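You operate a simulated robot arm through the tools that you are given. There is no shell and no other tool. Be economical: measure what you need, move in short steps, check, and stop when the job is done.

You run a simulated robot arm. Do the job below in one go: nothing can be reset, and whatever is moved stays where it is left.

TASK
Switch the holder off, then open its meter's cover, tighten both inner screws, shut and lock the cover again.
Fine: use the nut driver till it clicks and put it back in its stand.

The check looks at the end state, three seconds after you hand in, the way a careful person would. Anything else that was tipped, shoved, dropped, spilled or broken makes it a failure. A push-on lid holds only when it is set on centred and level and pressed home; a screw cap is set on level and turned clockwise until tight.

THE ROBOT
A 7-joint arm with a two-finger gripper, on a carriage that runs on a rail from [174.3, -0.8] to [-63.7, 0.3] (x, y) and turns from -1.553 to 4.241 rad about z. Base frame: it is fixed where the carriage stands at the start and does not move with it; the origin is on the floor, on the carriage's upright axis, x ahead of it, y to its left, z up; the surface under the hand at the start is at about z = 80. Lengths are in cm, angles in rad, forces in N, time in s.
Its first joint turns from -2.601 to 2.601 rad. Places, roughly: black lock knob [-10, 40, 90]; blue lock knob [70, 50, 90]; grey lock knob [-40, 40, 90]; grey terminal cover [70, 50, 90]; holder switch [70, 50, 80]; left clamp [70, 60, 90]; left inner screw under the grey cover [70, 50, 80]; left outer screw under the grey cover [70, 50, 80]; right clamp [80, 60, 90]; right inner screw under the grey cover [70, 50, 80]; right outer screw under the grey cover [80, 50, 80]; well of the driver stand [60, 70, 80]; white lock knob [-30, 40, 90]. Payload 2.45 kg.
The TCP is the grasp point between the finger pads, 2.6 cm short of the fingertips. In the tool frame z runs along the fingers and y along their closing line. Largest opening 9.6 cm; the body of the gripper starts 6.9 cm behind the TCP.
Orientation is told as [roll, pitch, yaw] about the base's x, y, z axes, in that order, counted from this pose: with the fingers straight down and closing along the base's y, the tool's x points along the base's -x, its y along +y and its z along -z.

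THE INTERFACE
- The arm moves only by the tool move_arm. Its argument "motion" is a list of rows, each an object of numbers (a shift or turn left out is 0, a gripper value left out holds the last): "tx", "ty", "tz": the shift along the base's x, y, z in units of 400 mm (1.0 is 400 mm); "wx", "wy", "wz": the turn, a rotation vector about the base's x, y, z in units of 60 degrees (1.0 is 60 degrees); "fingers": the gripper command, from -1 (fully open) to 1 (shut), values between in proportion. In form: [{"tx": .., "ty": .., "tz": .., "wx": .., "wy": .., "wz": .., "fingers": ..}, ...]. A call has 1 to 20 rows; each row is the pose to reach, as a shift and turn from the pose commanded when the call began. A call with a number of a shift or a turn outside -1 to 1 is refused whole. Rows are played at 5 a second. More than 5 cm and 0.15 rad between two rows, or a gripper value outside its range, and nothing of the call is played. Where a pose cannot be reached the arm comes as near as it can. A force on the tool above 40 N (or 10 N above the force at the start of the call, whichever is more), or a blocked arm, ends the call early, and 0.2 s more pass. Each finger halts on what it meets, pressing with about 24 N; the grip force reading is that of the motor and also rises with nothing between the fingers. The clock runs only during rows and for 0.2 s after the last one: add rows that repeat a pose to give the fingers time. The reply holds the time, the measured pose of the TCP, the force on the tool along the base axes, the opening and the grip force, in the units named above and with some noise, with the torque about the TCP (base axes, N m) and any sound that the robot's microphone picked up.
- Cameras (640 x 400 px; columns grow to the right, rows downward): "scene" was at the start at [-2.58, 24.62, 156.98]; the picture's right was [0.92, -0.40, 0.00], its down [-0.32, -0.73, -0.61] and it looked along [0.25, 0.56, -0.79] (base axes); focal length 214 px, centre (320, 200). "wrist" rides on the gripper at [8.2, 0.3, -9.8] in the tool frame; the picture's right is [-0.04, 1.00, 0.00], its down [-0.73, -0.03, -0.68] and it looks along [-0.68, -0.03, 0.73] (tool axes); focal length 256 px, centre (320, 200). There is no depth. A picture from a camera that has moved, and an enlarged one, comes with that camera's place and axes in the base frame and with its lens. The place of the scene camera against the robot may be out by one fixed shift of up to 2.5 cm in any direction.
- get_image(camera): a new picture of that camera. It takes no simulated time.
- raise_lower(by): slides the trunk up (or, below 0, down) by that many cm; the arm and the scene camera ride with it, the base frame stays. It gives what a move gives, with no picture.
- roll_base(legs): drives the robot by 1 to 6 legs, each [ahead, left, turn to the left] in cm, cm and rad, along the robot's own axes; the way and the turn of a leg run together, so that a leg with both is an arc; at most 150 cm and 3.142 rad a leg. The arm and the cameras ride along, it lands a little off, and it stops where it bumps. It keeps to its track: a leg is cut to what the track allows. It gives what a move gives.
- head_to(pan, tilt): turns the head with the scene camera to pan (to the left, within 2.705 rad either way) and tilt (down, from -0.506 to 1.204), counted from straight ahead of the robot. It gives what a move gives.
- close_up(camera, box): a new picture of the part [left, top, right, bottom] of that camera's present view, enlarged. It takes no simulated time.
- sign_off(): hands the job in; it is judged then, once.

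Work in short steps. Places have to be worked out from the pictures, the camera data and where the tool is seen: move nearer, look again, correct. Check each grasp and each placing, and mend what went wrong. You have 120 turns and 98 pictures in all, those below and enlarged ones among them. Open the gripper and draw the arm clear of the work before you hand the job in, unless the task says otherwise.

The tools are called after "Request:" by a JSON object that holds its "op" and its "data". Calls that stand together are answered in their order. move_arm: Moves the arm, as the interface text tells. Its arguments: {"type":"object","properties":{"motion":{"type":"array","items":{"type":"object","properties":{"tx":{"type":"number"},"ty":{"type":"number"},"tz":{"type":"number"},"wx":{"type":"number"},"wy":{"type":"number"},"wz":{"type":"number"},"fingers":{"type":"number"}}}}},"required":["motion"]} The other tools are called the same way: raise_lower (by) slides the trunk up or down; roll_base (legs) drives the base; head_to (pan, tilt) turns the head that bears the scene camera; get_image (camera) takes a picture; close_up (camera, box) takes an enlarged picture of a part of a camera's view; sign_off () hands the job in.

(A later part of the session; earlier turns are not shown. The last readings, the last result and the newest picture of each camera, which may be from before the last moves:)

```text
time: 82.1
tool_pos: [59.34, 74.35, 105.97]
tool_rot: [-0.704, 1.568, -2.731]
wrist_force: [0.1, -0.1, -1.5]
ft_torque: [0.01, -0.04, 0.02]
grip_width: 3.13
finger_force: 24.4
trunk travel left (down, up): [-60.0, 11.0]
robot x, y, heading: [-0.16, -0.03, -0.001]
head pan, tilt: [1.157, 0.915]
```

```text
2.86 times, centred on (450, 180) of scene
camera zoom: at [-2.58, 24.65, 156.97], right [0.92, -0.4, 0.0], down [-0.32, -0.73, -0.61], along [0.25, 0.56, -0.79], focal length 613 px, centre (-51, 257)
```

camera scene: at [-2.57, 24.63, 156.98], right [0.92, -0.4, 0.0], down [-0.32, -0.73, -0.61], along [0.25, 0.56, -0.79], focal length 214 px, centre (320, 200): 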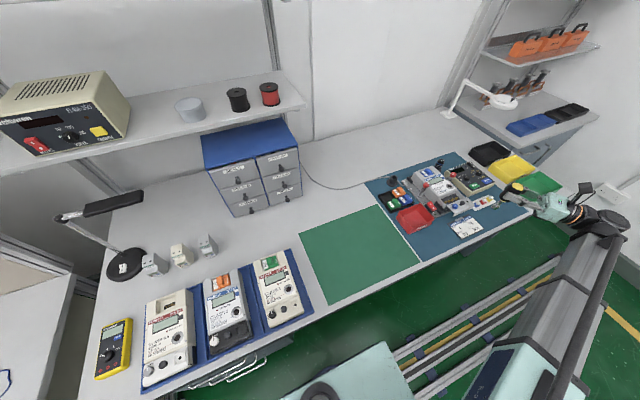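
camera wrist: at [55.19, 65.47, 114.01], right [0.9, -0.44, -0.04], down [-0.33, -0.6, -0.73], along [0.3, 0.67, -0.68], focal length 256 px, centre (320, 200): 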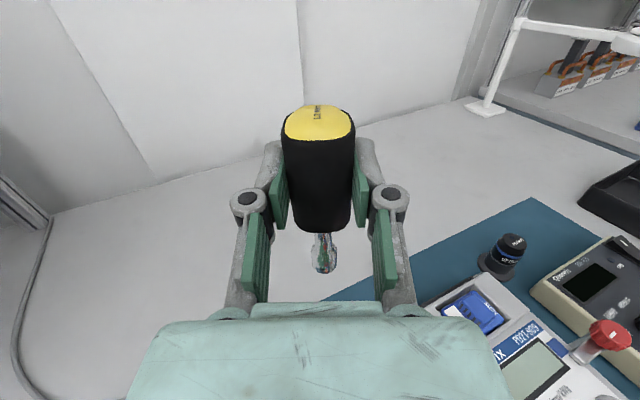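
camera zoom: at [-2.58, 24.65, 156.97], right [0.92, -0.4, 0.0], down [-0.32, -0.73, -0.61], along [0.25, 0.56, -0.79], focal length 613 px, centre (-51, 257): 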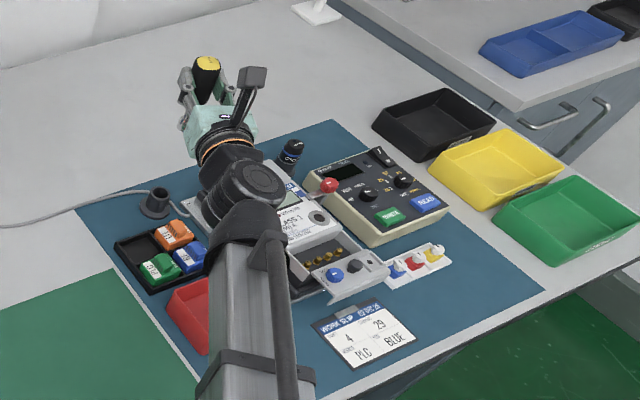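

The driver axis lies ~1.2 cm beyond the TCP; its tip ~7.9 cm below. The forearm would come low over bins here, so I swing the heading a further 54° so that the wrist is over the empty part of the bench, staying high.

Request:
{"op": "move_arm", "data": {"motion": [{"wz": -0.08}, {"wz": -0.18}, {"wz": -0.28, "tx": -0.01}, {"wz": -0.38, "tx": -0.015}, {"wz": -0.48, "tx": -0.02}, {"wz": -0.58, "tx": -0.027}, {"wz": -0.68, "tx": -0.027, "ty": -0.003}, {"wz": -0.78, "tx": -0.027, "ty": -0.003}, {"wz": -0.86, "tx": -0.027, "ty": -0.003}, {"wz": -0.9, "tx": -0.027, "ty": -0.003}, {"wz": -0.9, "tx": -0.027, "ty": -0.003}]}}

Request:
{"op": "get_image", "data": {"camera": "wrist"}}

Request:
{"op": "close_up", "data": {"camera": "scene", "box": [300, 100, 540, 250]}}

```text
time: 84.5
tool_pos: [58.22, 74.29, 106.17]
tool_rot: [-0.644, 1.566, 2.667]
wrist_force: [0.5, 0.4, -0.1]
ft_torque: [-0.03, 0.01, 0.0]
grip_width: 3.17
finger_force: 24.1
out of reach, approached as far as the arm can: row 2, 3
trunk travel left (down, up): [-60.0, 11.0]
robot x, y, heading: [-0.04, -0.2, 0.005]
head pan, tilt: [1.157, 0.915]
```

```text
33 pictures are left
camera wrist: at [48.55, 72.29, 114.14], right [0.17, -0.98, -0.04], down [-0.68, -0.08, -0.73], along [0.72, 0.15, -0.68], focal length 256 px, centre (320, 200)
```

wrist: 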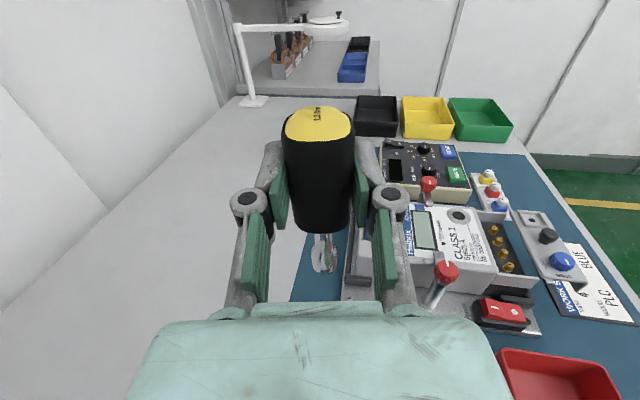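

```text
2.67 times, centred on (420, 175) of scene
camera zoom: at [-2.57, 24.64, 156.98], right [0.92, -0.4, 0.0], down [-0.32, -0.73, -0.61], along [0.25, 0.56, -0.79], focal length 572 px, centre (53, 267)
```

zoom: 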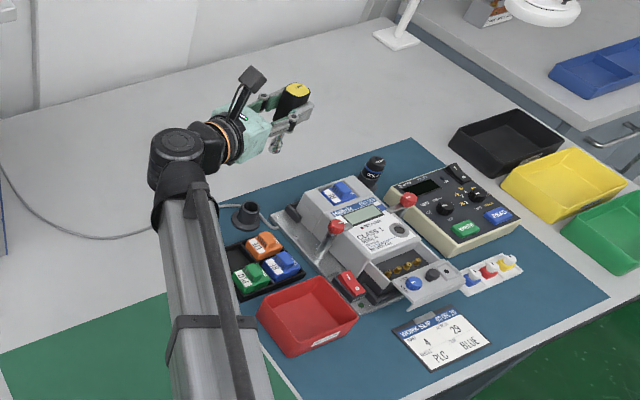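

The layout is clear: wrist over empty bench. I descend until the tip is ~2.5 cm above the stand's rim, then compare in the scene view.

Request:
{"op": "move_arm", "data": {"motion": [{"tz": -0.06}, {"tz": -0.13}, {"tz": -0.2}, {"tz": -0.26}, {"tz": -0.28}, {"tz": -0.28}]}}

Request:
{"op": "close_up", "data": {"camera": "scene", "box": [360, 130, 440, 200]}}

Request:
{"op": "get_image", "data": {"camera": "wrist"}}

```text
time: 85.9
tool_pos: [58.25, 74.58, 94.84]
tool_rot: [-0.825, 1.568, 2.489]
wrist_force: [-0.3, -0.8, -1.3]
ft_torque: [0.02, 0.02, -0.02]
grip_width: 3.14
finger_force: 24.1
trunk travel left (down, up): [-60.0, 11.0]
robot x, y, heading: [0.09, -0.21, 0.004]
head pan, tilt: [1.157, 0.915]
```

```text
5.71 times, centred on (400, 165) of scene
camera zoom: at [-2.57, 24.64, 156.98], right [0.92, -0.4, 0.0], down [-0.32, -0.73, -0.61], along [0.25, 0.56, -0.79], focal length 1226 px, centre (-137, 400)
```

zoom: 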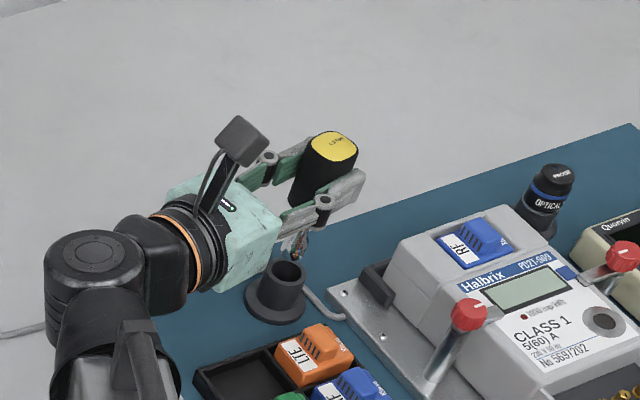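

```text
30 pictures are left
camera wrist: at [48.52, 72.5, 103.01], right [0.17, -0.98, -0.04], down [-0.68, -0.09, -0.73], along [0.72, 0.15, -0.68], focal length 256 px, centre (320, 200)
```

wrist: 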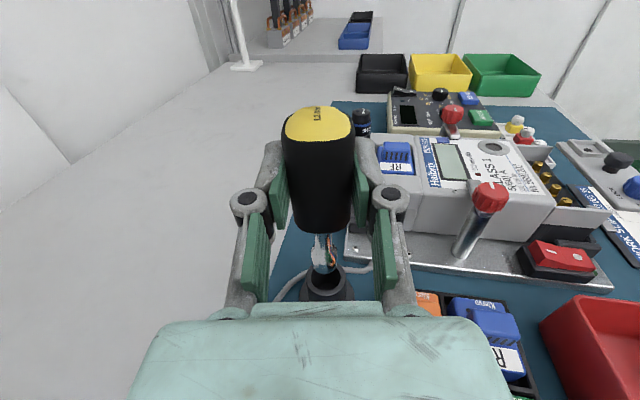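

Now the socket and the stand's mouth are both visible in the wrist view; I zoom on them.

Request:
{"op": "close_up", "data": {"camera": "wrist", "box": [270, 210, 380, 310]}}

```text
4.00 times, centred on (325, 260) of wrist
camera zoom: at [48.52, 72.5, 103.01], right [0.17, -0.98, -0.04], down [-0.68, -0.09, -0.73], along [0.72, 0.15, -0.68], focal length 1024 px, centre (300, -40)
```

zoom: 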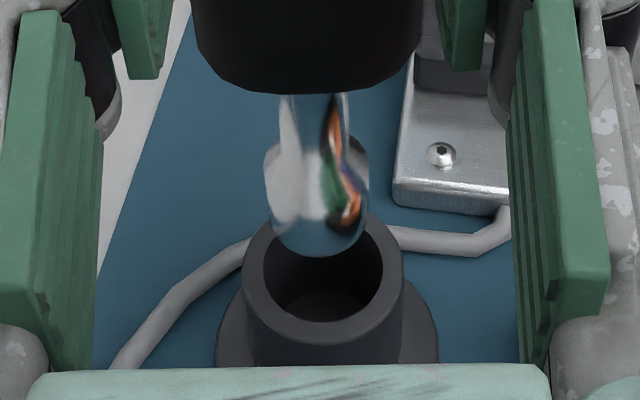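

Laterally aligned. I lower until the tip is at about the rim and check the fore-aft alignment.

Request:
{"op": "move_arm", "data": {"motion": [{"tz": -0.025}, {"tz": -0.045}, {"tz": -0.045}]}}

Request:
{"op": "close_up", "data": {"camera": "wrist", "box": [270, 210, 380, 310]}}

```text
time: 86.7
tool_pos: [58.22, 74.51, 93.17]
tool_rot: [-0.673, 1.567, 2.642]
wrist_force: [0.2, -0.6, -1.5]
ft_torque: [0.02, 0.01, -0.03]
grip_width: 3.15
finger_force: 23.8
trunk travel left (down, up): [-60.0, 11.0]
robot x, y, heading: [-0.31, -0.03, 0.003]
head pan, tilt: [1.157, 0.915]
```

```text
4.00 times, centred on (325, 260) of wrist
camera zoom: at [48.55, 72.4, 101.17], right [0.17, -0.98, -0.04], down [-0.68, -0.09, -0.73], along [0.72, 0.15, -0.68], focal length 1024 px, centre (300, -40)
```

zoom: 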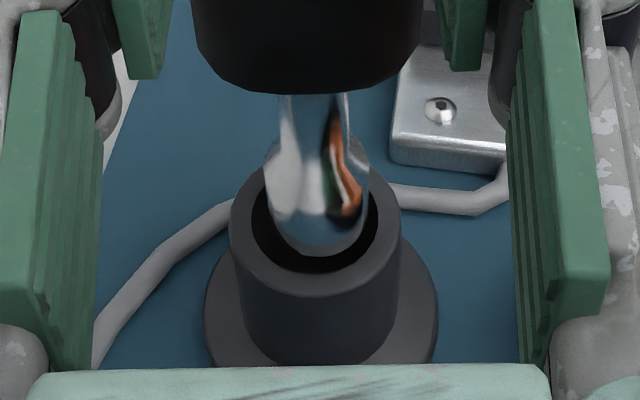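

The tip is entering the bore centred. I lower slowly, watching the force.

Request:
{"op": "move_arm", "data": {"motion": [{"tz": -0.01}, {"tz": -0.02}, {"tz": -0.03}, {"tz": -0.03}]}}

Request:
{"op": "close_up", "data": {"camera": "wrist", "box": [270, 210, 380, 310]}}

```text
time: 87.7
tool_pos: [58.15, 74.21, 92.53]
tool_rot: [-3.109, 1.563, 0.203]
wrist_force: [7.4, 7.0, 37.1]
ft_torque: [0.4, -0.87, 0.14]
grip_width: 3.16
finger_force: 24.0
trunk travel left (down, up): [-60.0, 11.0]
robot x, y, heading: [-0.03, -0.13, 0.001]
head pan, tilt: [1.157, 0.915]
```

```text
4.00 times, centred on (325, 260) of wrist
camera zoom: at [48.34, 72.18, 100.45], right [0.17, -0.98, -0.04], down [-0.67, -0.09, -0.74], along [0.72, 0.15, -0.67], focal length 1024 px, centre (300, -40)
```

zoom: 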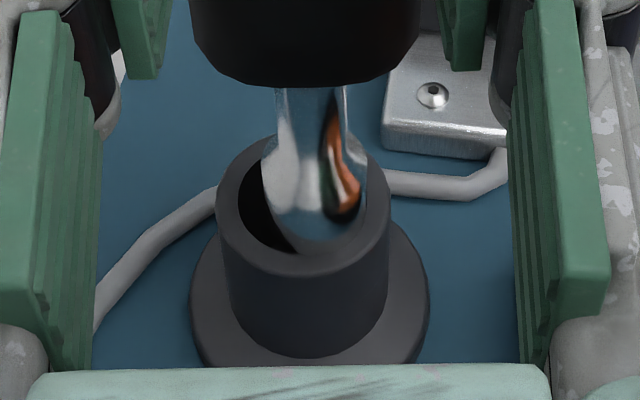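

The socket touched the rim on its right/near side. I back up, shift +y 2 mm and +x 1.5 mm, and try again.

Request:
{"op": "move_arm", "data": {"motion": [{"tz": 0.02}, {"tz": 0.02, "tx": 0.004, "ty": 0.005}, {"tz": 0.02, "tx": 0.004, "ty": 0.005}]}}

Request:
{"op": "close_up", "data": {"camera": "wrist", "box": [270, 210, 380, 310]}}

```text
time: 88.5
tool_pos: [58.38, 74.6, 92.42]
tool_rot: [-0.481, 1.565, 2.833]
wrist_force: [-2.2, -0.4, -1.0]
ft_torque: [-0.02, 0.04, 0.01]
grip_width: 3.17
finger_force: 24.0
trunk travel left (down, up): [-60.0, 11.0]
robot x, y, heading: [0.1, -0.12, 0.0]
head pan, tilt: [1.157, 0.915]
```

```text
4.00 times, centred on (325, 260) of wrist
camera zoom: at [48.72, 72.57, 100.53], right [0.17, -0.98, -0.04], down [-0.68, -0.09, -0.73], along [0.71, 0.15, -0.68], focal length 1024 px, centre (300, -40)
```

zoom: 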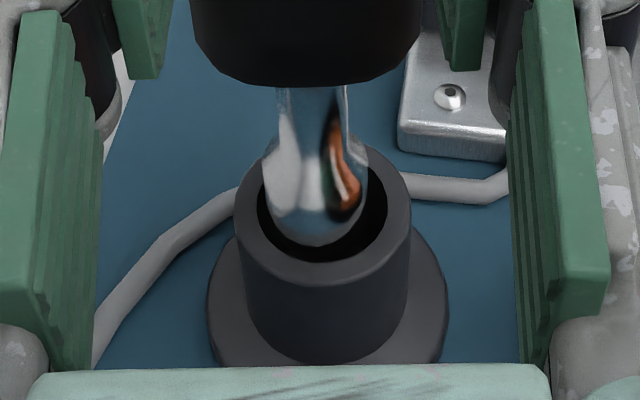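

Free at this height now. I centre by 1 mm back in y and lower.

Request:
{"op": "move_arm", "data": {"motion": [{"ty": -0.002, "tz": -0.008}, {"ty": -0.002, "tz": -0.016}, {"ty": -0.002, "tz": -0.024}, {"ty": -0.002, "tz": -0.024}]}}

Request:
{"op": "close_up", "data": {"camera": "wrist", "box": [270, 210, 380, 310]}}

```text
time: 89.5
tool_pos: [58.53, 74.48, 91.58]
tool_rot: [-0.628, 1.567, 2.684]
wrist_force: [0.4, 0.1, -1.8]
ft_torque: [0.01, 0.0, 0.03]
grip_width: 3.14
finger_force: 24.1
trunk travel left (down, up): [-60.0, 11.0]
robot x, y, heading: [-0.16, 0.03, -0.002]
head pan, tilt: [1.157, 0.915]
```

```text
4.00 times, centred on (325, 260) of wrist
camera zoom: at [48.77, 72.52, 99.69], right [0.17, -0.98, -0.04], down [-0.68, -0.09, -0.73], along [0.72, 0.15, -0.68], focal length 1024 px, centre (300, -40)
```

zoom: 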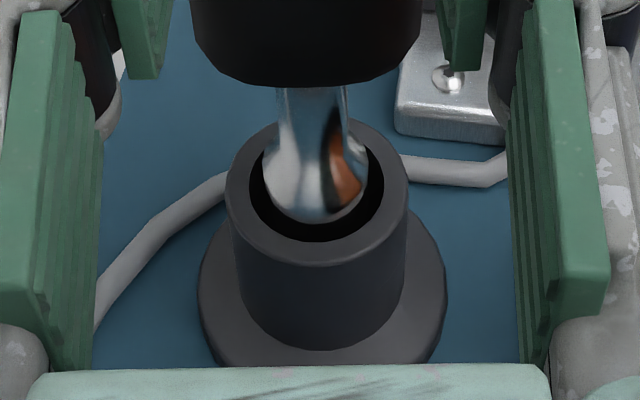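

It is inside the bore with no force. I continue down until it bottoms.

Request:
{"op": "move_arm", "data": {"motion": [{"tz": -0.01}, {"tz": -0.02}, {"tz": -0.03}, {"tz": -0.04}, {"tz": -0.04}]}}

Request:
{"op": "move_arm", "data": {"motion": [{"tz": -0.005}, {"tz": -0.01}, {"tz": -0.015}, {"tz": -0.02}, {"tz": -0.02}]}}

```text
time: 90.7
tool_pos: [58.54, 74.31, 90.15]
tool_rot: [-0.727, 1.567, 2.586]
wrist_force: [-0.3, -0.5, -1.4]
ft_torque: [0.0, 0.01, -0.01]
grip_width: 3.17
finger_force: 23.8
trunk travel left (down, up): [-60.0, 11.0]
robot x, y, heading: [0.1, 0.0, -0.002]
head pan, tilt: [1.157, 0.915]
```

```text
time: 91.9
tool_pos: [58.48, 74.36, 89.33]
tool_rot: [-0.788, 1.567, 2.524]
wrist_force: [0.1, 0.6, -0.1]
ft_torque: [-0.02, -0.11, 0.03]
grip_width: 3.15
finger_force: 23.7
trunk travel left (down, up): [-60.0, 11.0]
robot x, y, heading: [-0.14, -0.06, -0.002]
head pan, tilt: [1.157, 0.915]
```

Its weight seems just taken up. I lower 2 mm more and open the fingers.

Request:
{"op": "move_arm", "data": {"motion": [{"tz": -0.005}, {"tz": -0.005}, {"tz": -0.005, "fingers": 0.2}, {"tz": -0.005, "fingers": 0.0}, {"tz": -0.005}]}}

Request:
{"op": "get_image", "data": {"camera": "wrist"}}

```text
time: 93.1
tool_pos: [58.42, 74.49, 89.08]
tool_rot: [-0.697, 1.567, 2.614]
wrist_force: [-0.4, 1.3, 0.5]
ft_torque: [0.01, -0.03, 0.03]
grip_width: 4.81
finger_force: 0.1
trunk travel left (down, up): [-60.0, 11.0]
robot x, y, heading: [-0.16, 0.04, -0.002]
head pan, tilt: [1.157, 0.915]
```

```text
24 pictures are left
camera wrist: at [48.79, 72.47, 97.15], right [0.17, -0.98, -0.04], down [-0.68, -0.09, -0.73], along [0.72, 0.15, -0.68], focal length 256 px, centre (320, 200)
```

wrist: 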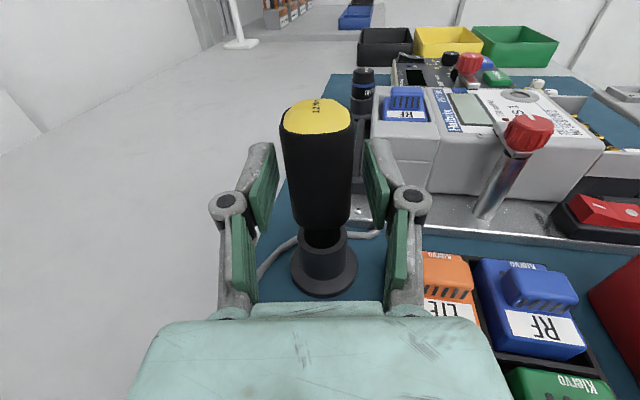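

The driver stands in its stand. I back the open fingers straight out and rise.

Request:
{"op": "move_arm", "data": {"motion": [{"tx": -0.06, "ty": -0.012}, {"tx": -0.14, "ty": -0.027}, {"tx": -0.22, "ty": -0.043}, {"tx": -0.26, "ty": -0.05}, {"tx": -0.27, "ty": -0.052, "tz": 0.08}, {"tx": -0.27, "ty": -0.052, "tz": 0.19}, {"tx": -0.27, "ty": -0.052, "tz": 0.3}, {"tx": -0.27, "ty": -0.052, "tz": 0.41}, {"tx": -0.27, "ty": -0.052, "tz": 0.41}]}}

Request:
{"op": "move_arm", "data": {"motion": [{"wx": -0.017, "wy": 0.1}, {"wx": -0.037, "wy": 0.21}, {"wx": -0.058, "wy": 0.33}, {"wx": -0.079, "wy": 0.45}, {"wx": -0.1, "wy": 0.57}, {"wx": -0.121, "wy": 0.69}, {"wx": -0.13, "wy": 0.739}, {"wx": -0.13, "wy": 0.739}]}}

Request:
{"op": "move_arm", "data": {"motion": [{"wx": -0.017, "wy": 0.1}, {"wx": -0.037, "wy": 0.21}, {"wx": -0.058, "wy": 0.33}, {"wx": -0.079, "wy": 0.45}, {"wx": -0.1, "wy": 0.57}, {"wx": -0.121, "wy": 0.69}, {"wx": -0.13, "wy": 0.739}, {"wx": -0.13, "wy": 0.739}]}}

Request:
{"op": "get_image", "data": {"camera": "scene"}}

```text
time: 95.1
tool_pos: [47.63, 72.53, 105.36]
tool_rot: [-0.694, 1.567, 2.619]
wrist_force: [0.0, 0.3, 0.6]
ft_torque: [0.02, 0.04, 0.01]
grip_width: 4.8
finger_force: 0.1
trunk travel left (down, up): [-60.0, 11.0]
robot x, y, heading: [-0.07, -0.26, 0.003]
head pan, tilt: [1.157, 0.915]
```

```text
time: 96.9
tool_pos: [47.73, 72.4, 105.54]
tool_rot: [0.0, 0.783, -2.97]
wrist_force: [-0.4, -0.4, -0.1]
ft_torque: [-0.01, -0.03, 0.0]
grip_width: 4.78
finger_force: 0.1
trunk travel left (down, up): [-60.0, 11.0]
robot x, y, heading: [0.05, -0.21, -0.002]
head pan, tilt: [1.157, 0.915]
```

```text
time: 98.7
tool_pos: [47.44, 72.39, 106.11]
tool_rot: [0.167, 0.22, -2.954]
wrist_force: [0.3, -0.2, 0.6]
ft_torque: [0.01, 0.0, -0.01]
grip_width: 4.81
finger_force: 0.0
out of reach, approached as far as the arm can: row 4, 5, 6, 7, 8
trunk travel left (down, up): [-60.0, 11.0]
robot x, y, heading: [-0.27, -0.27, -0.001]
head pan, tilt: [1.157, 0.915]
```

```text
23 pictures are left
camera scene: at [-2.58, 24.63, 156.98], right [0.92, -0.4, 0.0], down [-0.32, -0.73, -0.61], along [0.25, 0.56, -0.79], focal length 214 px, centre (320, 200)
```

scene: 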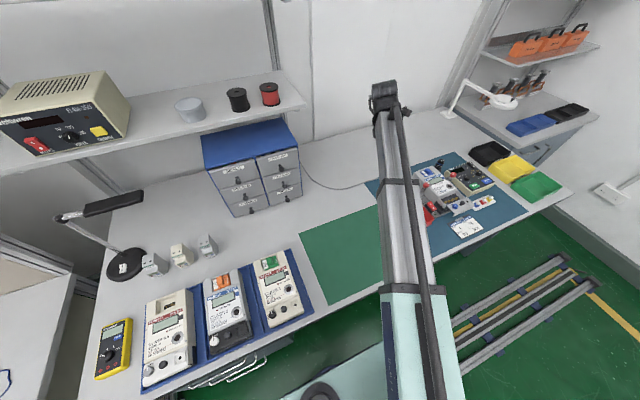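

The last bit of tilt hit a joint limit at this yaw. I turn the yaw back toward reachable values; the tilt should then complete.

Request:
{"op": "move_arm", "data": {"motion": [{"wz": 0.1}, {"wz": 0.2}, {"wz": 0.3}, {"wz": 0.4}, {"wz": 0.5}, {"wz": 0.6}, {"wz": 0.7}, {"wz": 0.8}, {"wz": 0.9}, {"wz": 1.0}, {"wz": 1.0}]}}

```text
time: 101.1
tool_pos: [45.87, 73.04, 106.31]
tool_rot: [0.305, 0.208, -1.909]
wrist_force: [-0.3, -0.9, -1.2]
ft_torque: [0.01, 0.01, -0.02]
grip_width: 4.81
finger_force: 0.1
out of reach, approached as far as the arm can: row 5, 6, 7, 8, 9, 10, 11
trunk travel left (down, up): [-60.0, 11.0]
robot x, y, heading: [0.1, -0.13, 0.001]
head pan, tilt: [1.157, 0.915]
```

Still near the limit; I keep turning yaw positive.

Request:
{"op": "move_arm", "data": {"motion": [{"wz": 0.1}, {"wz": 0.2}, {"wz": 0.3}, {"wz": 0.4}, {"wz": 0.5}, {"wz": 0.6}, {"wz": 0.7}, {"wz": 0.8}, {"wz": 0.9}, {"wz": 1.0}, {"wz": 1.0}]}}

```text
time: 103.5
tool_pos: [40.41, 75.21, 105.28]
tool_rot: [0.468, -0.002, -1.011]
wrist_force: [-0.4, 0.5, 0.3]
ft_torque: [-0.03, 0.02, 0.02]
grip_width: 4.83
finger_force: 0.1
out of reach, approached as far as the arm can: row 1, 2, 3, 4, 5, 6, 7, 8, 9, 10, 11
trunk travel left (down, up): [-60.0, 11.0]
robot x, y, heading: [0.21, 0.15, -0.002]
head pan, tilt: [1.157, 0.915]
```

The arm got into an awkward configuration. I move toward a comfortable central place while taking out the remaining tilt.

Request:
{"op": "move_arm", "data": {"motion": [{"tx": 0.04, "ty": -0.04, "tz": 0.04, "wx": -0.02, "wy": 0.03}, {"tx": 0.1, "ty": -0.09, "tz": 0.08, "wx": -0.05, "wy": 0.08}, {"tx": 0.16, "ty": -0.14, "tz": 0.1, "wx": -0.08, "wy": 0.13}, {"tx": 0.22, "ty": -0.19, "tz": 0.1, "wx": -0.11, "wy": 0.18}, {"tx": 0.28, "ty": -0.24, "tz": 0.1, "wx": -0.14, "wy": 0.23}, {"tx": 0.34, "ty": -0.29, "tz": 0.1, "wx": -0.17, "wy": 0.28}, {"tx": 0.4, "ty": -0.34, "tz": 0.1, "wx": -0.2, "wy": 0.33}, {"tx": 0.46, "ty": -0.37, "tz": 0.1, "wx": -0.237, "wy": 0.379}, {"tx": 0.46, "ty": -0.37, "tz": 0.1, "wx": -0.237, "wy": 0.379}]}}

Request:
{"op": "get_image", "data": {"camera": "wrist"}}

```text
time: 105.5
tool_pos: [58.71, 60.13, 110.4]
tool_rot: [0.078, -0.261, -1.02]
wrist_force: [0.1, -0.5, -0.2]
ft_torque: [0.02, -0.01, 0.05]
grip_width: 4.8
finger_force: 0.0
out of reach, approached as far as the arm can: row 1, 2, 3, 4, 5, 6, 7, 8, 9
trunk travel left (down, up): [-60.0, 11.0]
robot x, y, heading: [0.19, -0.19, 0.001]
head pan, tilt: [1.157, 0.915]
```

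```text
22 pictures are left
camera wrist: at [52.87, 68.86, 117.67], right [0.86, 0.5, 0.09], down [0.21, -0.5, 0.84], along [0.47, -0.7, -0.53], focal length 256 px, centre (320, 200)
```

wrist: 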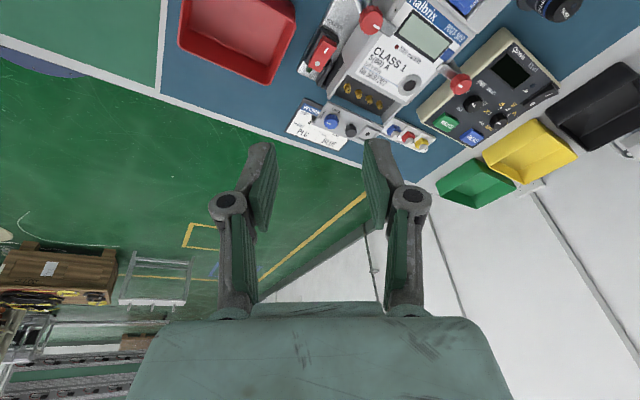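

A joint seems stuck in a wrong branch. I tilt up by 45° (like on the outward way, which worked) while moving toward (72, 40), to unwind it.

Request:
{"op": "move_arm", "data": {"motion": [{"wx": 0.07, "wy": 0.043, "ty": -0.05}, {"wx": 0.16, "wy": 0.098, "ty": -0.12, "tx": 0.03}, {"wx": 0.26, "wy": 0.158, "ty": -0.19, "tx": 0.08}, {"wx": 0.36, "wy": 0.219, "ty": -0.26, "tx": 0.13}, {"wx": 0.46, "wy": 0.28, "ty": -0.33, "tx": 0.18}, {"wx": 0.56, "wy": 0.341, "ty": -0.4, "tx": 0.23}, {"wx": 0.66, "wy": 0.402, "ty": -0.47, "tx": 0.28}, {"wx": 0.76, "wy": 0.46, "ty": -0.5, "tx": 0.33}, {"wx": 0.76, "wy": 0.46, "ty": -0.5, "tx": 0.33}]}}

Request:
{"op": "get_image", "data": {"camera": "scene"}}

```text
time: 107.5
tool_pos: [68.12, 44.97, 111.32]
tool_rot: [0.262, -0.219, -1.174]
wrist_force: [-0.4, 0.0, 0.0]
ft_torque: [-0.01, 0.02, -0.03]
grip_width: 4.79
finger_force: 0.0
out of reach, approached as far as the arm can: row 1, 2, 3, 4, 5, 6, 7, 8, 9
trunk travel left (down, up): [-60.0, 11.0]
robot x, y, heading: [0.19, -0.08, -0.002]
head pan, tilt: [1.157, 0.915]
```

```text
21 pictures are left
camera scene: at [-2.59, 24.66, 156.97], right [0.92, -0.4, 0.0], down [-0.32, -0.73, -0.61], along [0.25, 0.56, -0.79], focal length 214 px, centre (320, 200)
```

scene: 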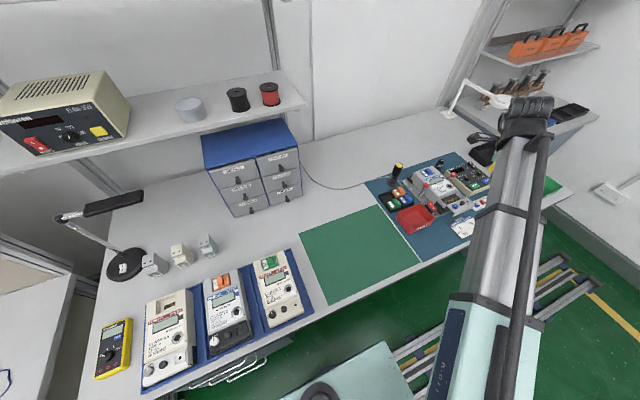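

Orientation is locked at a joint limit. I retrace: turn yaw back (negative) while moving back left, toward the last good pose.

Request:
{"op": "move_arm", "data": {"motion": [{"wz": -0.08, "ty": 0.05, "tx": -0.04}, {"wz": -0.18, "ty": 0.12, "tx": -0.09}, {"wz": -0.28, "ty": 0.19, "tx": -0.14}, {"wz": -0.38, "ty": 0.26, "tx": -0.19}, {"wz": -0.48, "ty": 0.33, "tx": -0.24}, {"wz": -0.58, "ty": 0.4, "tx": -0.29}, {"wz": -0.68, "ty": 0.47, "tx": -0.34}, {"wz": -0.78, "ty": 0.54, "tx": -0.39}, {"wz": -0.88, "ty": 0.6, "tx": -0.44}, {"wz": -0.98, "ty": 0.65, "tx": -0.49}, {"wz": -0.98, "ty": 0.68, "tx": -0.5}]}}

```text
time: 109.9
tool_pos: [49.0, 71.81, 109.71]
tool_rot: [0.282, -0.19, -2.194]
wrist_force: [-0.4, -0.5, 0.4]
ft_torque: [0.02, -0.01, 0.01]
grip_width: 4.81
finger_force: 0.0
out of reach, approached as far as the arm can: row 9, 10, 11
trunk travel left (down, up): [-60.0, 11.0]
robot x, y, heading: [0.29, 0.3, 0.0]
head pan, tilt: [1.157, 0.915]
```

I now see: the arm is in a flipped wrist branch that cannot point straight down. I must return by the known way: tilt up to horizontal heading 10°, swing back to ~124°, then tilt down. First, rotate to the last good tilted pose.

Request:
{"op": "move_arm", "data": {"motion": [{"wx": 0.073, "wy": -0.065, "wz": -0.059}, {"wx": 0.146, "wy": -0.13, "wz": -0.119}, {"wx": 0.219, "wy": -0.195, "wz": -0.178}, {"wx": 0.292, "wy": -0.26, "wz": -0.237}, {"wx": 0.365, "wy": -0.325, "wz": -0.297}, {"wx": 0.437, "wy": -0.39, "wz": -0.356}, {"wx": 0.51, "wy": -0.455, "wz": -0.415}, {"wx": 0.583, "wy": -0.52, "wz": -0.474}, {"wx": 0.656, "wy": -0.585, "wz": -0.534}, {"wx": 0.729, "wy": -0.65, "wz": -0.593}, {"wx": 0.729, "wy": -0.65, "wz": -0.593}]}}

```text
time: 112.3
tool_pos: [49.13, 72.0, 109.65]
tool_rot: [-0.02, 0.754, -2.965]
wrist_force: [0.0, -0.3, 0.2]
ft_torque: [-0.01, -0.01, 0.03]
grip_width: 4.82
finger_force: 0.0
trunk travel left (down, up): [-60.0, 11.0]
robot x, y, heading: [0.18, -0.16, 0.003]
head pan, tilt: [1.157, 0.915]
```

Reached. Now tilt up to horizontal.

Request:
{"op": "move_arm", "data": {"motion": [{"wx": 0.018, "wy": -0.1}, {"wx": 0.037, "wy": -0.21}, {"wx": 0.058, "wy": -0.33}, {"wx": 0.079, "wy": -0.45}, {"wx": 0.1, "wy": -0.57}, {"wx": 0.121, "wy": -0.69}, {"wx": 0.135, "wy": -0.767}, {"wx": 0.135, "wy": -0.767}]}}

Request:
{"op": "move_arm", "data": {"motion": [{"wz": 0.08, "ty": -0.03}, {"wz": 0.18, "ty": -0.08, "tx": 0.02}, {"wz": 0.28, "ty": -0.14, "tx": 0.05}, {"wz": 0.38, "ty": -0.2, "tx": 0.09}, {"wz": 0.48, "ty": -0.26, "tx": 0.13}, {"wz": 0.58, "ty": -0.32, "tx": 0.17}, {"wz": 0.68, "ty": -0.38, "tx": 0.21}, {"wz": 0.78, "ty": -0.44, "tx": 0.25}, {"wz": 0.88, "ty": -0.5, "tx": 0.29}, {"wz": 0.96, "ty": -0.55, "tx": 0.32}, {"wz": 1.0, "ty": -0.58, "tx": 0.35}, {"wz": 1.0, "ty": -0.58, "tx": 0.35}]}}

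Request:
{"op": "move_arm", "data": {"motion": [{"wz": 0.08, "ty": -0.03}, {"wz": 0.18, "ty": -0.07, "tx": 0.02}, {"wz": 0.28, "ty": -0.11, "tx": 0.05}, {"wz": 0.38, "ty": -0.15, "tx": 0.09}, {"wz": 0.48, "ty": -0.19, "tx": 0.13}, {"wz": 0.58, "ty": -0.22, "tx": 0.17}, {"wz": 0.68, "ty": -0.24, "tx": 0.2}, {"wz": 0.78, "ty": -0.26, "tx": 0.22}, {"wz": 0.86, "ty": -0.26, "tx": 0.23}, {"wz": 0.9, "ty": -0.26, "tx": 0.23}, {"wz": 0.9, "ty": -0.26, "tx": 0.23}]}}

```text
time: 114.1
tool_pos: [49.23, 71.87, 109.58]
tool_rot: [0.915, 1.568, -2.031]
wrist_force: [0.4, 0.4, -0.5]
ft_torque: [0.0, 0.0, -0.03]
grip_width: 4.77
finger_force: 0.2
trunk travel left (down, up): [-60.0, 11.0]
robot x, y, heading: [-0.19, 0.17, 0.001]
head pan, tilt: [1.157, 0.915]
```

```text
time: 116.7
tool_pos: [63.0, 48.62, 109.68]
tool_rot: [0.583, 1.567, -1.313]
wrist_force: [0.0, 0.0, -0.8]
ft_torque: [-0.01, 0.0, 0.0]
grip_width: 4.82
finger_force: 0.1
trunk travel left (down, up): [-60.0, 11.0]
robot x, y, heading: [-0.43, 0.04, -0.001]
head pan, tilt: [1.157, 0.915]
```

```text
time: 119.1
tool_pos: [72.3, 38.29, 109.75]
tool_rot: [0.608, 1.568, -0.348]
wrist_force: [0.1, -0.2, -0.4]
ft_torque: [0.01, -0.02, 0.0]
grip_width: 4.82
finger_force: 0.0
trunk travel left (down, up): [-60.0, 11.0]
robot x, y, heading: [0.08, -0.27, 0.002]
head pan, tilt: [1.157, 0.915]
```

Back at the outward pose with no reach trouble. Now tilt down again, in two halves.

Request:
{"op": "move_arm", "data": {"motion": [{"wx": -0.08, "wy": -0.056}, {"wx": -0.17, "wy": -0.118}, {"wx": -0.27, "wy": -0.187}, {"wx": -0.37, "wy": -0.257}, {"wx": -0.47, "wy": -0.326}, {"wx": -0.57, "wy": -0.396}, {"wx": -0.617, "wy": -0.428}, {"wx": -0.617, "wy": -0.428}]}}

Request:
{"op": "move_arm", "data": {"motion": [{"wx": -0.08, "wy": -0.056}, {"wx": -0.17, "wy": -0.118}, {"wx": -0.27, "wy": -0.187}, {"wx": -0.37, "wy": -0.257}, {"wx": -0.47, "wy": -0.326}, {"wx": -0.57, "wy": -0.396}, {"wx": -0.617, "wy": -0.428}, {"wx": -0.617, "wy": -0.428}]}}

```text
time: 120.9
tool_pos: [72.27, 38.36, 109.65]
tool_rot: [-0.005, 0.78, -0.963]
wrist_force: [0.7, -0.3, -0.5]
ft_torque: [0.02, 0.02, -0.01]
grip_width: 4.8
finger_force: 0.0
trunk travel left (down, up): [-60.0, 11.0]
robot x, y, heading: [-0.12, 0.13, -0.001]
head pan, tilt: [1.157, 0.915]
```

```text
time: 122.7
tool_pos: [72.43, 38.44, 109.58]
tool_rot: [-0.006, -0.008, -0.962]
wrist_force: [-0.2, 0.3, 1.6]
ft_torque: [0.0, 0.01, 0.02]
grip_width: 4.81
finger_force: 0.1
trunk travel left (down, up): [-60.0, 11.0]
robot x, y, heading: [0.26, 0.1, 0.002]
head pan, tilt: [1.157, 0.915]
```

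Normal configuration restored. I turn yaw up toward 1.745 (100°) while moving over the meter and look at the screws.

Request:
{"op": "move_arm", "data": {"motion": [{"wz": 0.1, "ty": 0.02}, {"wz": 0.2, "ty": 0.06}, {"wz": 0.3, "ty": 0.1}, {"wz": 0.4, "ty": 0.14}, {"wz": 0.5, "ty": 0.18}, {"wz": 0.6, "ty": 0.22}, {"wz": 0.7, "ty": 0.26}, {"wz": 0.8, "ty": 0.3}, {"wz": 0.9, "ty": 0.34}, {"wz": 1.0, "ty": 0.38}]}}

Request:
{"op": "move_arm", "data": {"motion": [{"wz": 0.1, "tx": 0.02}, {"wz": 0.22, "tx": 0.02}, {"wz": 0.34, "tx": 0.02}, {"wz": 0.46, "tx": 0.02}, {"wz": 0.58, "tx": 0.02}, {"wz": 0.7, "tx": 0.02}, {"wz": 0.82, "tx": 0.02}, {"wz": 0.93, "tx": 0.02}, {"wz": 1.0, "tx": 0.02}]}}

Request:
{"op": "move_arm", "data": {"motion": [{"wz": 0.1, "tz": -0.05}, {"wz": 0.22, "tz": -0.1}, {"wz": 0.34, "tz": -0.15}, {"wz": 0.46, "tz": -0.2}, {"wz": 0.56, "tz": -0.24}, {"wz": 0.585, "tz": -0.24}, {"wz": 0.585, "tz": -0.24}]}}

Request:
{"op": "close_up", "data": {"camera": "wrist", "box": [260, 50, 380, 120]}}

```text
time: 124.9
tool_pos: [72.19, 53.67, 109.51]
tool_rot: [-0.008, -0.007, 0.089]
wrist_force: [0.7, -0.3, -0.4]
ft_torque: [-0.04, -0.02, -0.03]
grip_width: 4.82
finger_force: 0.2
trunk travel left (down, up): [-60.0, 11.0]
robot x, y, heading: [0.09, -0.34, -0.001]
head pan, tilt: [1.157, 0.915]
```

```text
time: 126.9
tool_pos: [73.18, 53.55, 109.73]
tool_rot: [-0.008, -0.005, 1.133]
wrist_force: [0.5, -0.5, 0.0]
ft_torque: [0.02, 0.02, -0.01]
grip_width: 4.85
finger_force: 0.1
trunk travel left (down, up): [-60.0, 11.0]
robot x, y, heading: [-0.05, 0.17, -0.003]
head pan, tilt: [1.157, 0.915]
```

```text
time: 128.5
tool_pos: [73.23, 53.54, 100.12]
tool_rot: [-0.009, -0.006, 1.744]
wrist_force: [1.1, -0.6, -0.1]
ft_torque: [0.0, -0.02, 0.02]
grip_width: 4.81
finger_force: 0.1
trunk travel left (down, up): [-60.0, 11.0]
robot x, y, heading: [0.0, -0.08, 0.003]
head pan, tilt: [1.157, 0.915]
```

```text
5.33 times, centred on (320, 85) of wrist
camera zoom: at [74.18, 45.38, 109.79], right [-0.99, -0.13, -0.01], down [-0.1, 0.72, 0.68], along [-0.09, 0.68, -0.73], focal length 1365 px, centre (320, 813)
```

zoom: 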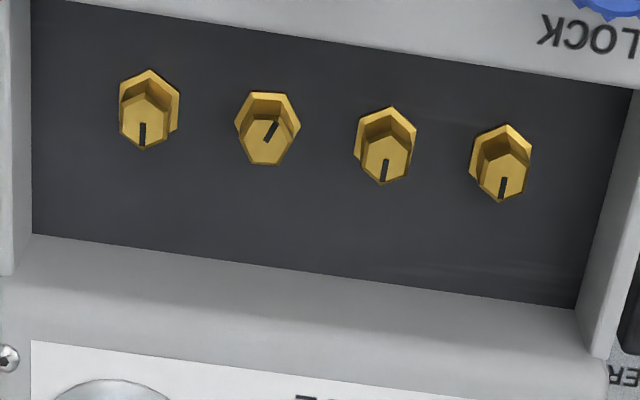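

The first inner screw's mark now lines up with the tight outer ones; the +x one is still loose. I go above the stand with fingers at 6 cm and look.

Request:
{"op": "move_arm", "data": {"motion": [{"tz": 0.03, "tx": -0.03, "ty": 0.05, "fingers": -0.25}, {"tz": 0.04, "tx": -0.09, "ty": 0.14}, {"tz": 0.04, "tx": -0.15, "ty": 0.23}, {"tz": 0.04, "tx": -0.21, "ty": 0.32}, {"tz": 0.04, "tx": -0.27, "ty": 0.41}, {"tz": 0.04, "tx": -0.33, "ty": 0.5}, {"tz": 0.02, "tx": -0.344, "ty": 0.523}, {"tz": 0.02, "tx": -0.344, "ty": 0.523}]}}

Request:
{"op": "close_up", "data": {"camera": "wrist", "box": [200, 40, 440, 220]}}

```text
time: 130.3
tool_pos: [59.35, 74.49, 100.94]
tool_rot: [-0.01, -0.005, 1.743]
wrist_force: [-0.1, -0.5, -0.1]
ft_torque: [0.0, -0.02, 0.04]
grip_width: 5.98
finger_force: 0.1
trunk travel left (down, up): [-60.0, 11.0]
robot x, y, heading: [-0.34, 0.04, -0.004]
head pan, tilt: [1.157, 0.915]
```

```text
2.22 times, centred on (320, 130) of wrist
camera zoom: at [60.35, 66.32, 110.57], right [-0.99, -0.13, -0.01], down [-0.1, 0.72, 0.68], along [-0.09, 0.68, -0.73], focal length 569 px, centre (320, 356)
```

zoom: 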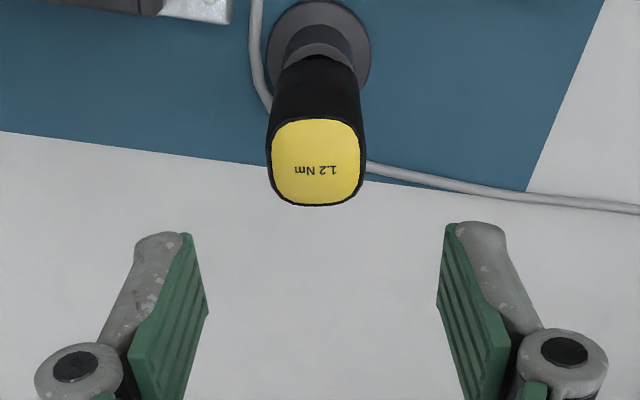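

Pads are square to the flats. I level out the small residual tilt, descend and grip.

Request:
{"op": "move_arm", "data": {"motion": [{"tx": 0.002, "tz": -0.06, "wx": -0.0067, "wy": 0.0075}, {"tx": 0.002, "tz": -0.13, "wx": -0.0067, "wy": 0.0075}, {"tx": 0.002, "tz": -0.2, "wx": -0.0067, "wy": 0.0075}, {"tx": 0.002, "tz": -0.25, "wx": -0.0067, "wy": 0.0075}, {"tx": 0.002, "tz": -0.278, "wx": -0.0067, "wy": 0.0075}, {"tx": 0.002, "tz": -0.278, "wx": -0.0067, "wy": 0.0075, "fingers": 0.2}, {"tx": 0.002, "tz": -0.278, "wx": -0.0067, "wy": 0.0075, "fingers": 1}, {"tx": 0.002, "tz": -0.278, "wx": -0.0067, "wy": 0.0075}, {"tx": 0.002, "tz": -0.278, "wx": -0.0067, "wy": 0.0075}]}}

Request:
{"op": "move_arm", "data": {"motion": [{"tz": 0.03}, {"tz": 0.07}, {"tz": 0.12}, {"tz": 0.17}, {"tz": 0.22}, {"tz": 0.28}, {"tz": 0.34}, {"tz": 0.34}]}}

```text
time: 132.3
tool_pos: [59.36, 74.34, 89.79]
tool_rot: [0.002, 0.0, 1.746]
wrist_force: [0.5, 0.5, 0.5]
ft_torque: [0.01, 0.02, -0.01]
grip_width: 3.1
finger_force: 23.8
trunk travel left (down, up): [-60.0, 11.0]
robot x, y, heading: [-0.07, 0.11, -0.002]
head pan, tilt: [1.157, 0.915]
```

```text
time: 134.1
tool_pos: [59.52, 74.41, 103.26]
tool_rot: [0.001, 0.001, 1.746]
wrist_force: [-0.1, -0.6, -1.5]
ft_torque: [0.0, -0.01, 0.01]
grip_width: 3.16
finger_force: 23.9
trunk travel left (down, up): [-60.0, 11.0]
robot x, y, heading: [-0.21, 0.0, 0.003]
head pan, tilt: [1.157, 0.915]
```

Driver in hand, level. From the first screw I infer the hex should match near yaw ≈ 140°. I carry it to the +x inner screw (74.2, 53.0), turning to 145°.

Request:
{"op": "move_arm", "data": {"motion": [{"tx": 0.02, "ty": -0.04, "wz": 0.08}, {"tx": 0.08, "ty": -0.12, "wz": 0.18}, {"tx": 0.14, "ty": -0.21, "wz": 0.28}, {"tx": 0.2, "ty": -0.3, "wz": 0.38}, {"tx": 0.26, "ty": -0.38, "wz": 0.48}, {"tx": 0.32, "ty": -0.46, "wz": 0.58}, {"tx": 0.367, "ty": -0.535, "wz": 0.68}, {"tx": 0.367, "ty": -0.535, "wz": 0.75, "tz": -0.06}, {"tx": 0.367, "ty": -0.535, "wz": 0.75, "tz": -0.14}, {"tx": 0.367, "ty": -0.535, "wz": 0.75, "tz": -0.19}, {"tx": 0.367, "ty": -0.535, "wz": 0.75, "tz": -0.19}]}}

Request:
{"op": "close_up", "data": {"camera": "wrist", "box": [260, 40, 380, 140]}}

```text
time: 136.5
tool_pos: [74.16, 53.06, 95.55]
tool_rot: [0.001, -0.001, 2.532]
wrist_force: [-0.7, 0.2, -1.3]
ft_torque: [0.01, 0.01, 0.02]
grip_width: 3.12
finger_force: 24.0
trunk travel left (down, up): [-60.0, 11.0]
robot x, y, heading: [0.02, 0.04, -0.001]
head pan, tilt: [1.157, 0.915]
```

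```text
4.00 times, centred on (320, 90) of wrist
camera zoom: at [80.46, 48.15, 105.4], right [-0.61, -0.8, 0.0], down [-0.58, 0.45, 0.68], along [-0.54, 0.41, -0.73], focal length 1024 px, centre (320, 640)
```

zoom: 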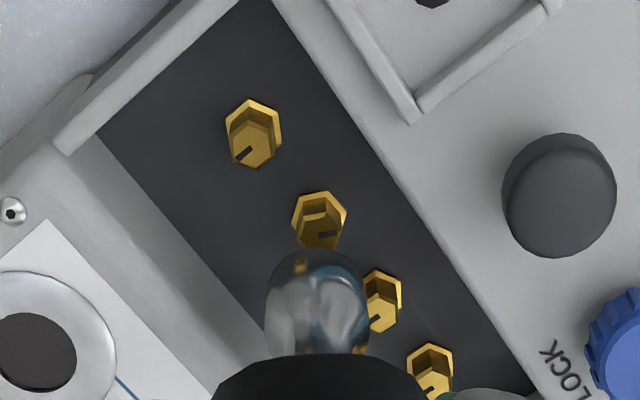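

Aligned. I lower to light contact and turn slowly clockwise to find the hex.

Request:
{"op": "move_arm", "data": {"motion": [{"tz": -0.025}, {"tz": -0.042}, {"tz": -0.05}, {"tz": -0.052, "wz": -0.03}, {"tz": -0.052, "wz": -0.06}, {"tz": -0.052, "wz": -0.09}, {"tz": -0.052, "wz": -0.12}, {"tz": -0.053, "wz": -0.15}, {"tz": -0.053, "wz": -0.18}, {"tz": -0.053, "wz": -0.21}, {"tz": -0.053, "wz": -0.24}, {"tz": -0.053, "wz": -0.27}]}}

```text
time: 139.1
tool_pos: [73.84, 53.0, 94.01]
tool_rot: [-0.002, 0.0, 2.246]
wrist_force: [-1.2, 6.0, 32.6]
ft_torque: [0.33, -0.03, 0.05]
grip_width: 3.14
finger_force: 23.6
trunk travel left (down, up): [-60.0, 11.0]
robot x, y, heading: [0.2, -0.2, -0.0]
head pan, tilt: [1.157, 0.915]
```

Contact with 33 N without dropping in. I ease up 4 mm and look at the alignment.

Request:
{"op": "move_arm", "data": {"motion": [{"tz": 0.012}, {"tz": 0.012}]}}

Request:
{"op": "close_up", "data": {"camera": "wrist", "box": [270, 60, 370, 140]}}

```text
time: 139.7
tool_pos: [74.12, 52.87, 93.97]
tool_rot: [0.005, 0.002, 2.246]
wrist_force: [0.0, 0.3, -0.1]
ft_torque: [-0.05, 0.01, 0.01]
grip_width: 3.16
finger_force: 24.5
trunk travel left (down, up): [-60.0, 11.0]
robot x, y, heading: [0.23, 0.28, -0.0]
head pan, tilt: [1.157, 0.915]
```

```text
5.00 times, centred on (320, 100) of wrist
camera zoom: at [78.95, 46.43, 103.73], right [-0.8, -0.59, 0.0], down [-0.43, 0.59, 0.68], along [-0.4, 0.54, -0.74], focal length 1280 px, centre (320, 700)
```

zoom: 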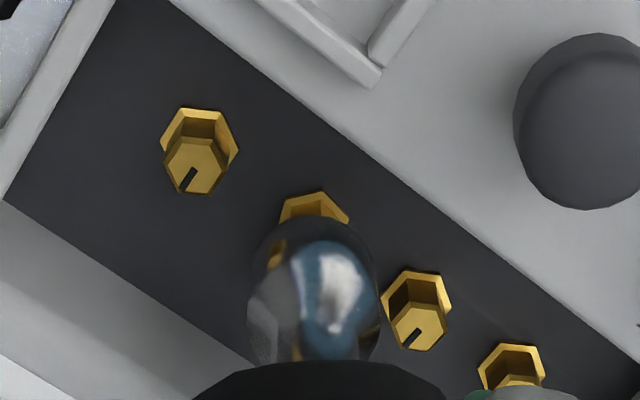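

The socket sits ~2.5 mm too far along (-x,+y). I shift (+1.5, -2) mm, press lightly, and turn slowly.

Request:
{"op": "move_arm", "data": {"motion": [{"tx": 0.004, "ty": -0.005}, {"tx": 0.004, "ty": -0.005, "tz": -0.004}, {"tx": 0.004, "ty": -0.005, "tz": -0.004, "wz": -0.04}, {"tx": 0.004, "ty": -0.005, "tz": -0.004, "wz": -0.08}, {"tx": 0.004, "ty": -0.005, "tz": -0.004, "wz": -0.12}, {"tx": 0.004, "ty": -0.005, "tz": -0.004, "wz": -0.16}, {"tx": 0.004, "ty": -0.005, "tz": -0.005, "wz": -0.2}, {"tx": 0.004, "ty": -0.005, "tz": -0.005, "wz": -0.24}, {"tx": 0.004, "ty": -0.005, "tz": -0.005, "wz": -0.28}, {"tx": 0.004, "ty": -0.005, "tz": -0.006, "wz": -0.32}]}}

```text
time: 141.9
tool_pos: [74.44, 52.71, 93.73]
tool_rot: [0.004, 0.0, 1.911]
wrist_force: [0.3, 0.7, -1.8]
ft_torque: [-0.01, 0.0, 0.01]
grip_width: 3.15
finger_force: 24.3
trunk travel left (down, up): [-60.0, 11.0]
robot x, y, heading: [0.07, -0.11, 0.001]
head pan, tilt: [1.157, 0.915]
```

No contact force: perhaps dropping in. I lower gently to see.

Request:
{"op": "move_arm", "data": {"motion": [{"tz": -0.004}, {"tz": -0.008}, {"tz": -0.012}, {"tz": -0.012}]}}

```text
time: 142.9
tool_pos: [74.38, 52.94, 93.45]
tool_rot: [0.001, 0.0, 1.911]
wrist_force: [-1.1, -1.6, 0.6]
ft_torque: [-0.2, 0.02, 0.01]
grip_width: 3.15
finger_force: 23.6
trunk travel left (down, up): [-60.0, 11.0]
robot x, y, heading: [0.16, -0.1, 0.004]
head pan, tilt: [1.157, 0.915]
```

Request:
{"op": "move_arm", "data": {"motion": [{"tz": -0.004}, {"tz": -0.008}, {"tz": -0.012}, {"tz": -0.012}]}}

Request:
{"op": "close_up", "data": {"camera": "wrist", "box": [270, 60, 370, 140]}}

```text
time: 143.9
tool_pos: [74.34, 52.88, 92.92]
tool_rot: [0.0, 0.0, 1.912]
wrist_force: [0.0, -0.9, 0.6]
ft_torque: [-0.04, 0.02, 0.01]
grip_width: 3.15
finger_force: 24.4
trunk travel left (down, up): [-60.0, 11.0]
robot x, y, heading: [-0.52, -0.17, 0.003]
head pan, tilt: [1.157, 0.915]
```

```text
5.00 times, centred on (320, 100) of wrist
camera zoom: at [76.63, 45.09, 102.68], right [-0.95, -0.3, 0.0], down [-0.22, 0.7, 0.68], along [-0.2, 0.65, -0.73], focal length 1280 px, centre (320, 700)
```

zoom: 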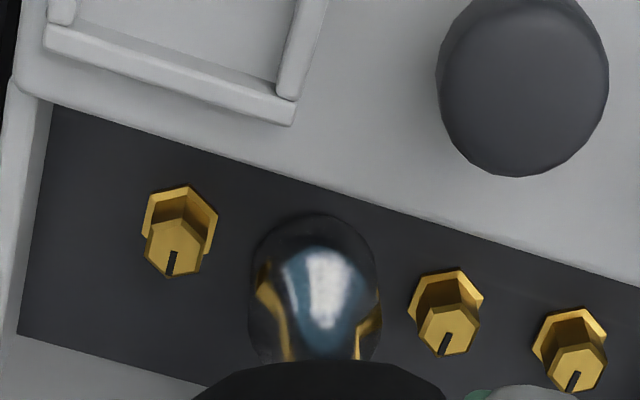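

Engaged: the socket surrounds the screw. I turn clockwise 60°, with hardly any axial load.

Request:
{"op": "move_arm", "data": {"motion": [{"tz": -0.003}, {"tz": -0.003, "wz": -0.1}, {"tz": -0.003, "wz": -0.2}, {"tz": -0.003, "wz": -0.3}, {"tz": -0.003, "wz": -0.4}, {"tz": -0.003, "wz": -0.5}, {"tz": -0.003, "wz": -0.6}, {"tz": -0.003, "wz": -0.7}, {"tz": -0.003, "wz": -0.8}, {"tz": -0.003, "wz": -0.9}, {"tz": -0.003, "wz": -1.0}]}}

Request:
{"op": "move_arm", "data": {"motion": [{"tz": -0.002, "wz": -0.1}, {"tz": -0.002, "wz": -0.2}, {"tz": -0.002, "wz": -0.3}, {"tz": -0.002, "wz": -0.4}, {"tz": -0.002, "wz": -0.5}, {"tz": -0.002, "wz": -0.6}, {"tz": -0.002, "wz": -0.7}]}}

```text
time: 146.3
tool_pos: [74.2, 52.78, 92.89]
tool_rot: [0.001, 0.0, 0.861]
wrist_force: [-3.2, 1.3, 11.2]
ft_torque: [0.17, 0.23, -0.04]
grip_width: 3.16
finger_force: 23.8
trunk travel left (down, up): [-60.0, 11.0]
robot x, y, heading: [-0.13, -0.23, -0.002]
head pan, tilt: [1.157, 0.915]
```

```text
time: 147.9
tool_pos: [74.19, 52.83, 92.76]
tool_rot: [0.003, -0.001, 0.131]
wrist_force: [0.8, 3.9, 23.4]
ft_torque: [0.36, -0.28, 0.38]
grip_width: 3.14
finger_force: 23.9
trunk travel left (down, up): [-60.0, 11.0]
robot x, y, heading: [-0.13, 0.07, -0.001]
head pan, tilt: [1.157, 0.915]
```

Torque 0.38 begins to build; I unload the axial push (23 N) while continuing.

Request:
{"op": "move_arm", "data": {"motion": [{"tz": 0.004, "ty": 0.001, "wz": -0.08}, {"tz": 0.008, "ty": 0.001, "wz": -0.17}, {"tz": 0.008, "ty": 0.001, "wz": -0.26}, {"tz": 0.008, "ty": 0.001, "wz": -0.35}, {"tz": 0.008, "ty": 0.001, "wz": -0.44}, {"tz": 0.008, "ty": 0.001, "wz": -0.53}, {"tz": 0.008, "ty": 0.001, "wz": -0.6}]}}

```text
time: 149.5
tool_pos: [74.3, 52.94, 92.88]
tool_rot: [0.0, -0.001, -0.499]
wrist_force: [-0.8, 0.4, -1.2]
ft_torque: [-0.02, 0.02, 0.84]
grip_width: 3.16
finger_force: 24.3
trunk travel left (down, up): [-60.0, 11.0]
robot x, y, heading: [-0.18, -0.12, -0.0]
head pan, tilt: [1.157, 0.915]
```

0.84 N m, no axial load. I continue to the click.

Request:
{"op": "move_arm", "data": {"motion": [{"wz": -0.1}, {"wz": -0.2}, {"wz": -0.3}, {"wz": -0.4}]}}

```text
time: 150.5
tool_pos: [74.43, 52.91, 93.12]
tool_rot: [0.001, -0.001, -0.916]
wrist_force: [0.1, -0.9, -0.7]
ft_torque: [-0.02, 0.02, 1.21]
grip_width: 3.18
finger_force: 23.7
trunk travel left (down, up): [-60.0, 11.0]
robot x, y, heading: [0.15, -0.15, 0.004]
head pan, tilt: [1.157, 0.915]
```

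Request:
{"op": "move_arm", "data": {"motion": [{"wz": -0.08}, {"wz": -0.16}]}}

```text
time: 151.1
tool_pos: [74.31, 52.83, 93.0]
tool_rot: [-0.001, 0.0, -1.083]
wrist_force: [-0.3, 0.3, -1.0]
ft_torque: [0.0, -0.02, 1.22]
grip_width: 3.19
finger_force: 24.1
trunk travel left (down, up): [-60.0, 11.0]
robot x, y, heading: [-0.03, -0.04, -0.0]
head pan, tilt: [1.157, 0.915]
```

Torque is constant at 1.22 while the handle keeps following, so the clutch is slipping; I continue a bit for the click.

Request:
{"op": "move_arm", "data": {"motion": [{"wz": -0.1}, {"wz": -0.2}, {"wz": -0.3}]}}

Request:
{"op": "close_up", "data": {"camera": "wrist", "box": [230, 60, 410, 240]}}

```text
time: 151.9
tool_pos: [74.29, 52.93, 93.06]
tool_rot: [0.001, -0.001, -1.399]
wrist_force: [0.3, -0.6, -1.5]
ft_torque: [0.03, -0.02, 1.22]
grip_width: 3.21
finger_force: 23.5
trunk travel left (down, up): [-60.0, 11.0]
robot x, y, heading: [-0.18, -0.18, 0.001]
head pan, tilt: [1.157, 0.915]
```

```text
2.22 times, centred on (320, 150) of wrist
camera zoom: at [73.18, 61.05, 102.74], right [0.99, 0.13, 0.0], down [0.1, -0.73, 0.68], along [0.09, -0.67, -0.73], focal length 569 px, centre (320, 311)
```

zoom: 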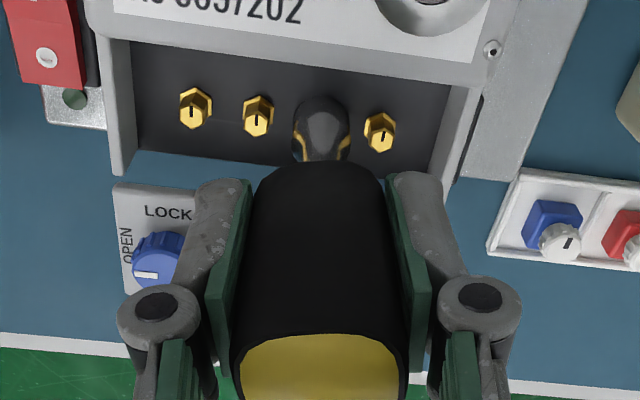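

Handle still follows the gripper. I continue turning toward -1.8.

Request:
{"op": "move_arm", "data": {"motion": [{"wz": -0.1}, {"wz": -0.2}, {"wz": -0.3}, {"wz": -0.38}]}}

```text
time: 152.9
tool_pos: [74.39, 52.93, 93.04]
tool_rot: [0.0, 0.0, -1.795]
wrist_force: [-0.1, 0.5, -1.1]
ft_torque: [-0.04, 0.02, 1.18]
grip_width: 3.29
finger_force: 24.2
trunk travel left (down, up): [-60.0, 11.0]
robot x, y, heading: [0.08, 0.36, -0.003]
head pan, tilt: [1.157, 0.915]
```

I relax the twist by 8° and read the torque before lifting off to inspect the mark.

Request:
{"op": "move_arm", "data": {"motion": [{"wz": 0.07}, {"wz": 0.13}]}}

```text
time: 153.5
tool_pos: [74.43, 52.93, 92.99]
tool_rot: [-0.001, 0.0, -1.658]
wrist_force: [-0.1, -1.0, -1.2]
ft_torque: [-0.02, -0.01, 0.64]
grip_width: 3.26
finger_force: 23.8
trunk travel left (down, up): [-60.0, 11.0]
robot x, y, heading: [-0.12, -0.22, 0.004]
head pan, tilt: [1.157, 0.915]
```

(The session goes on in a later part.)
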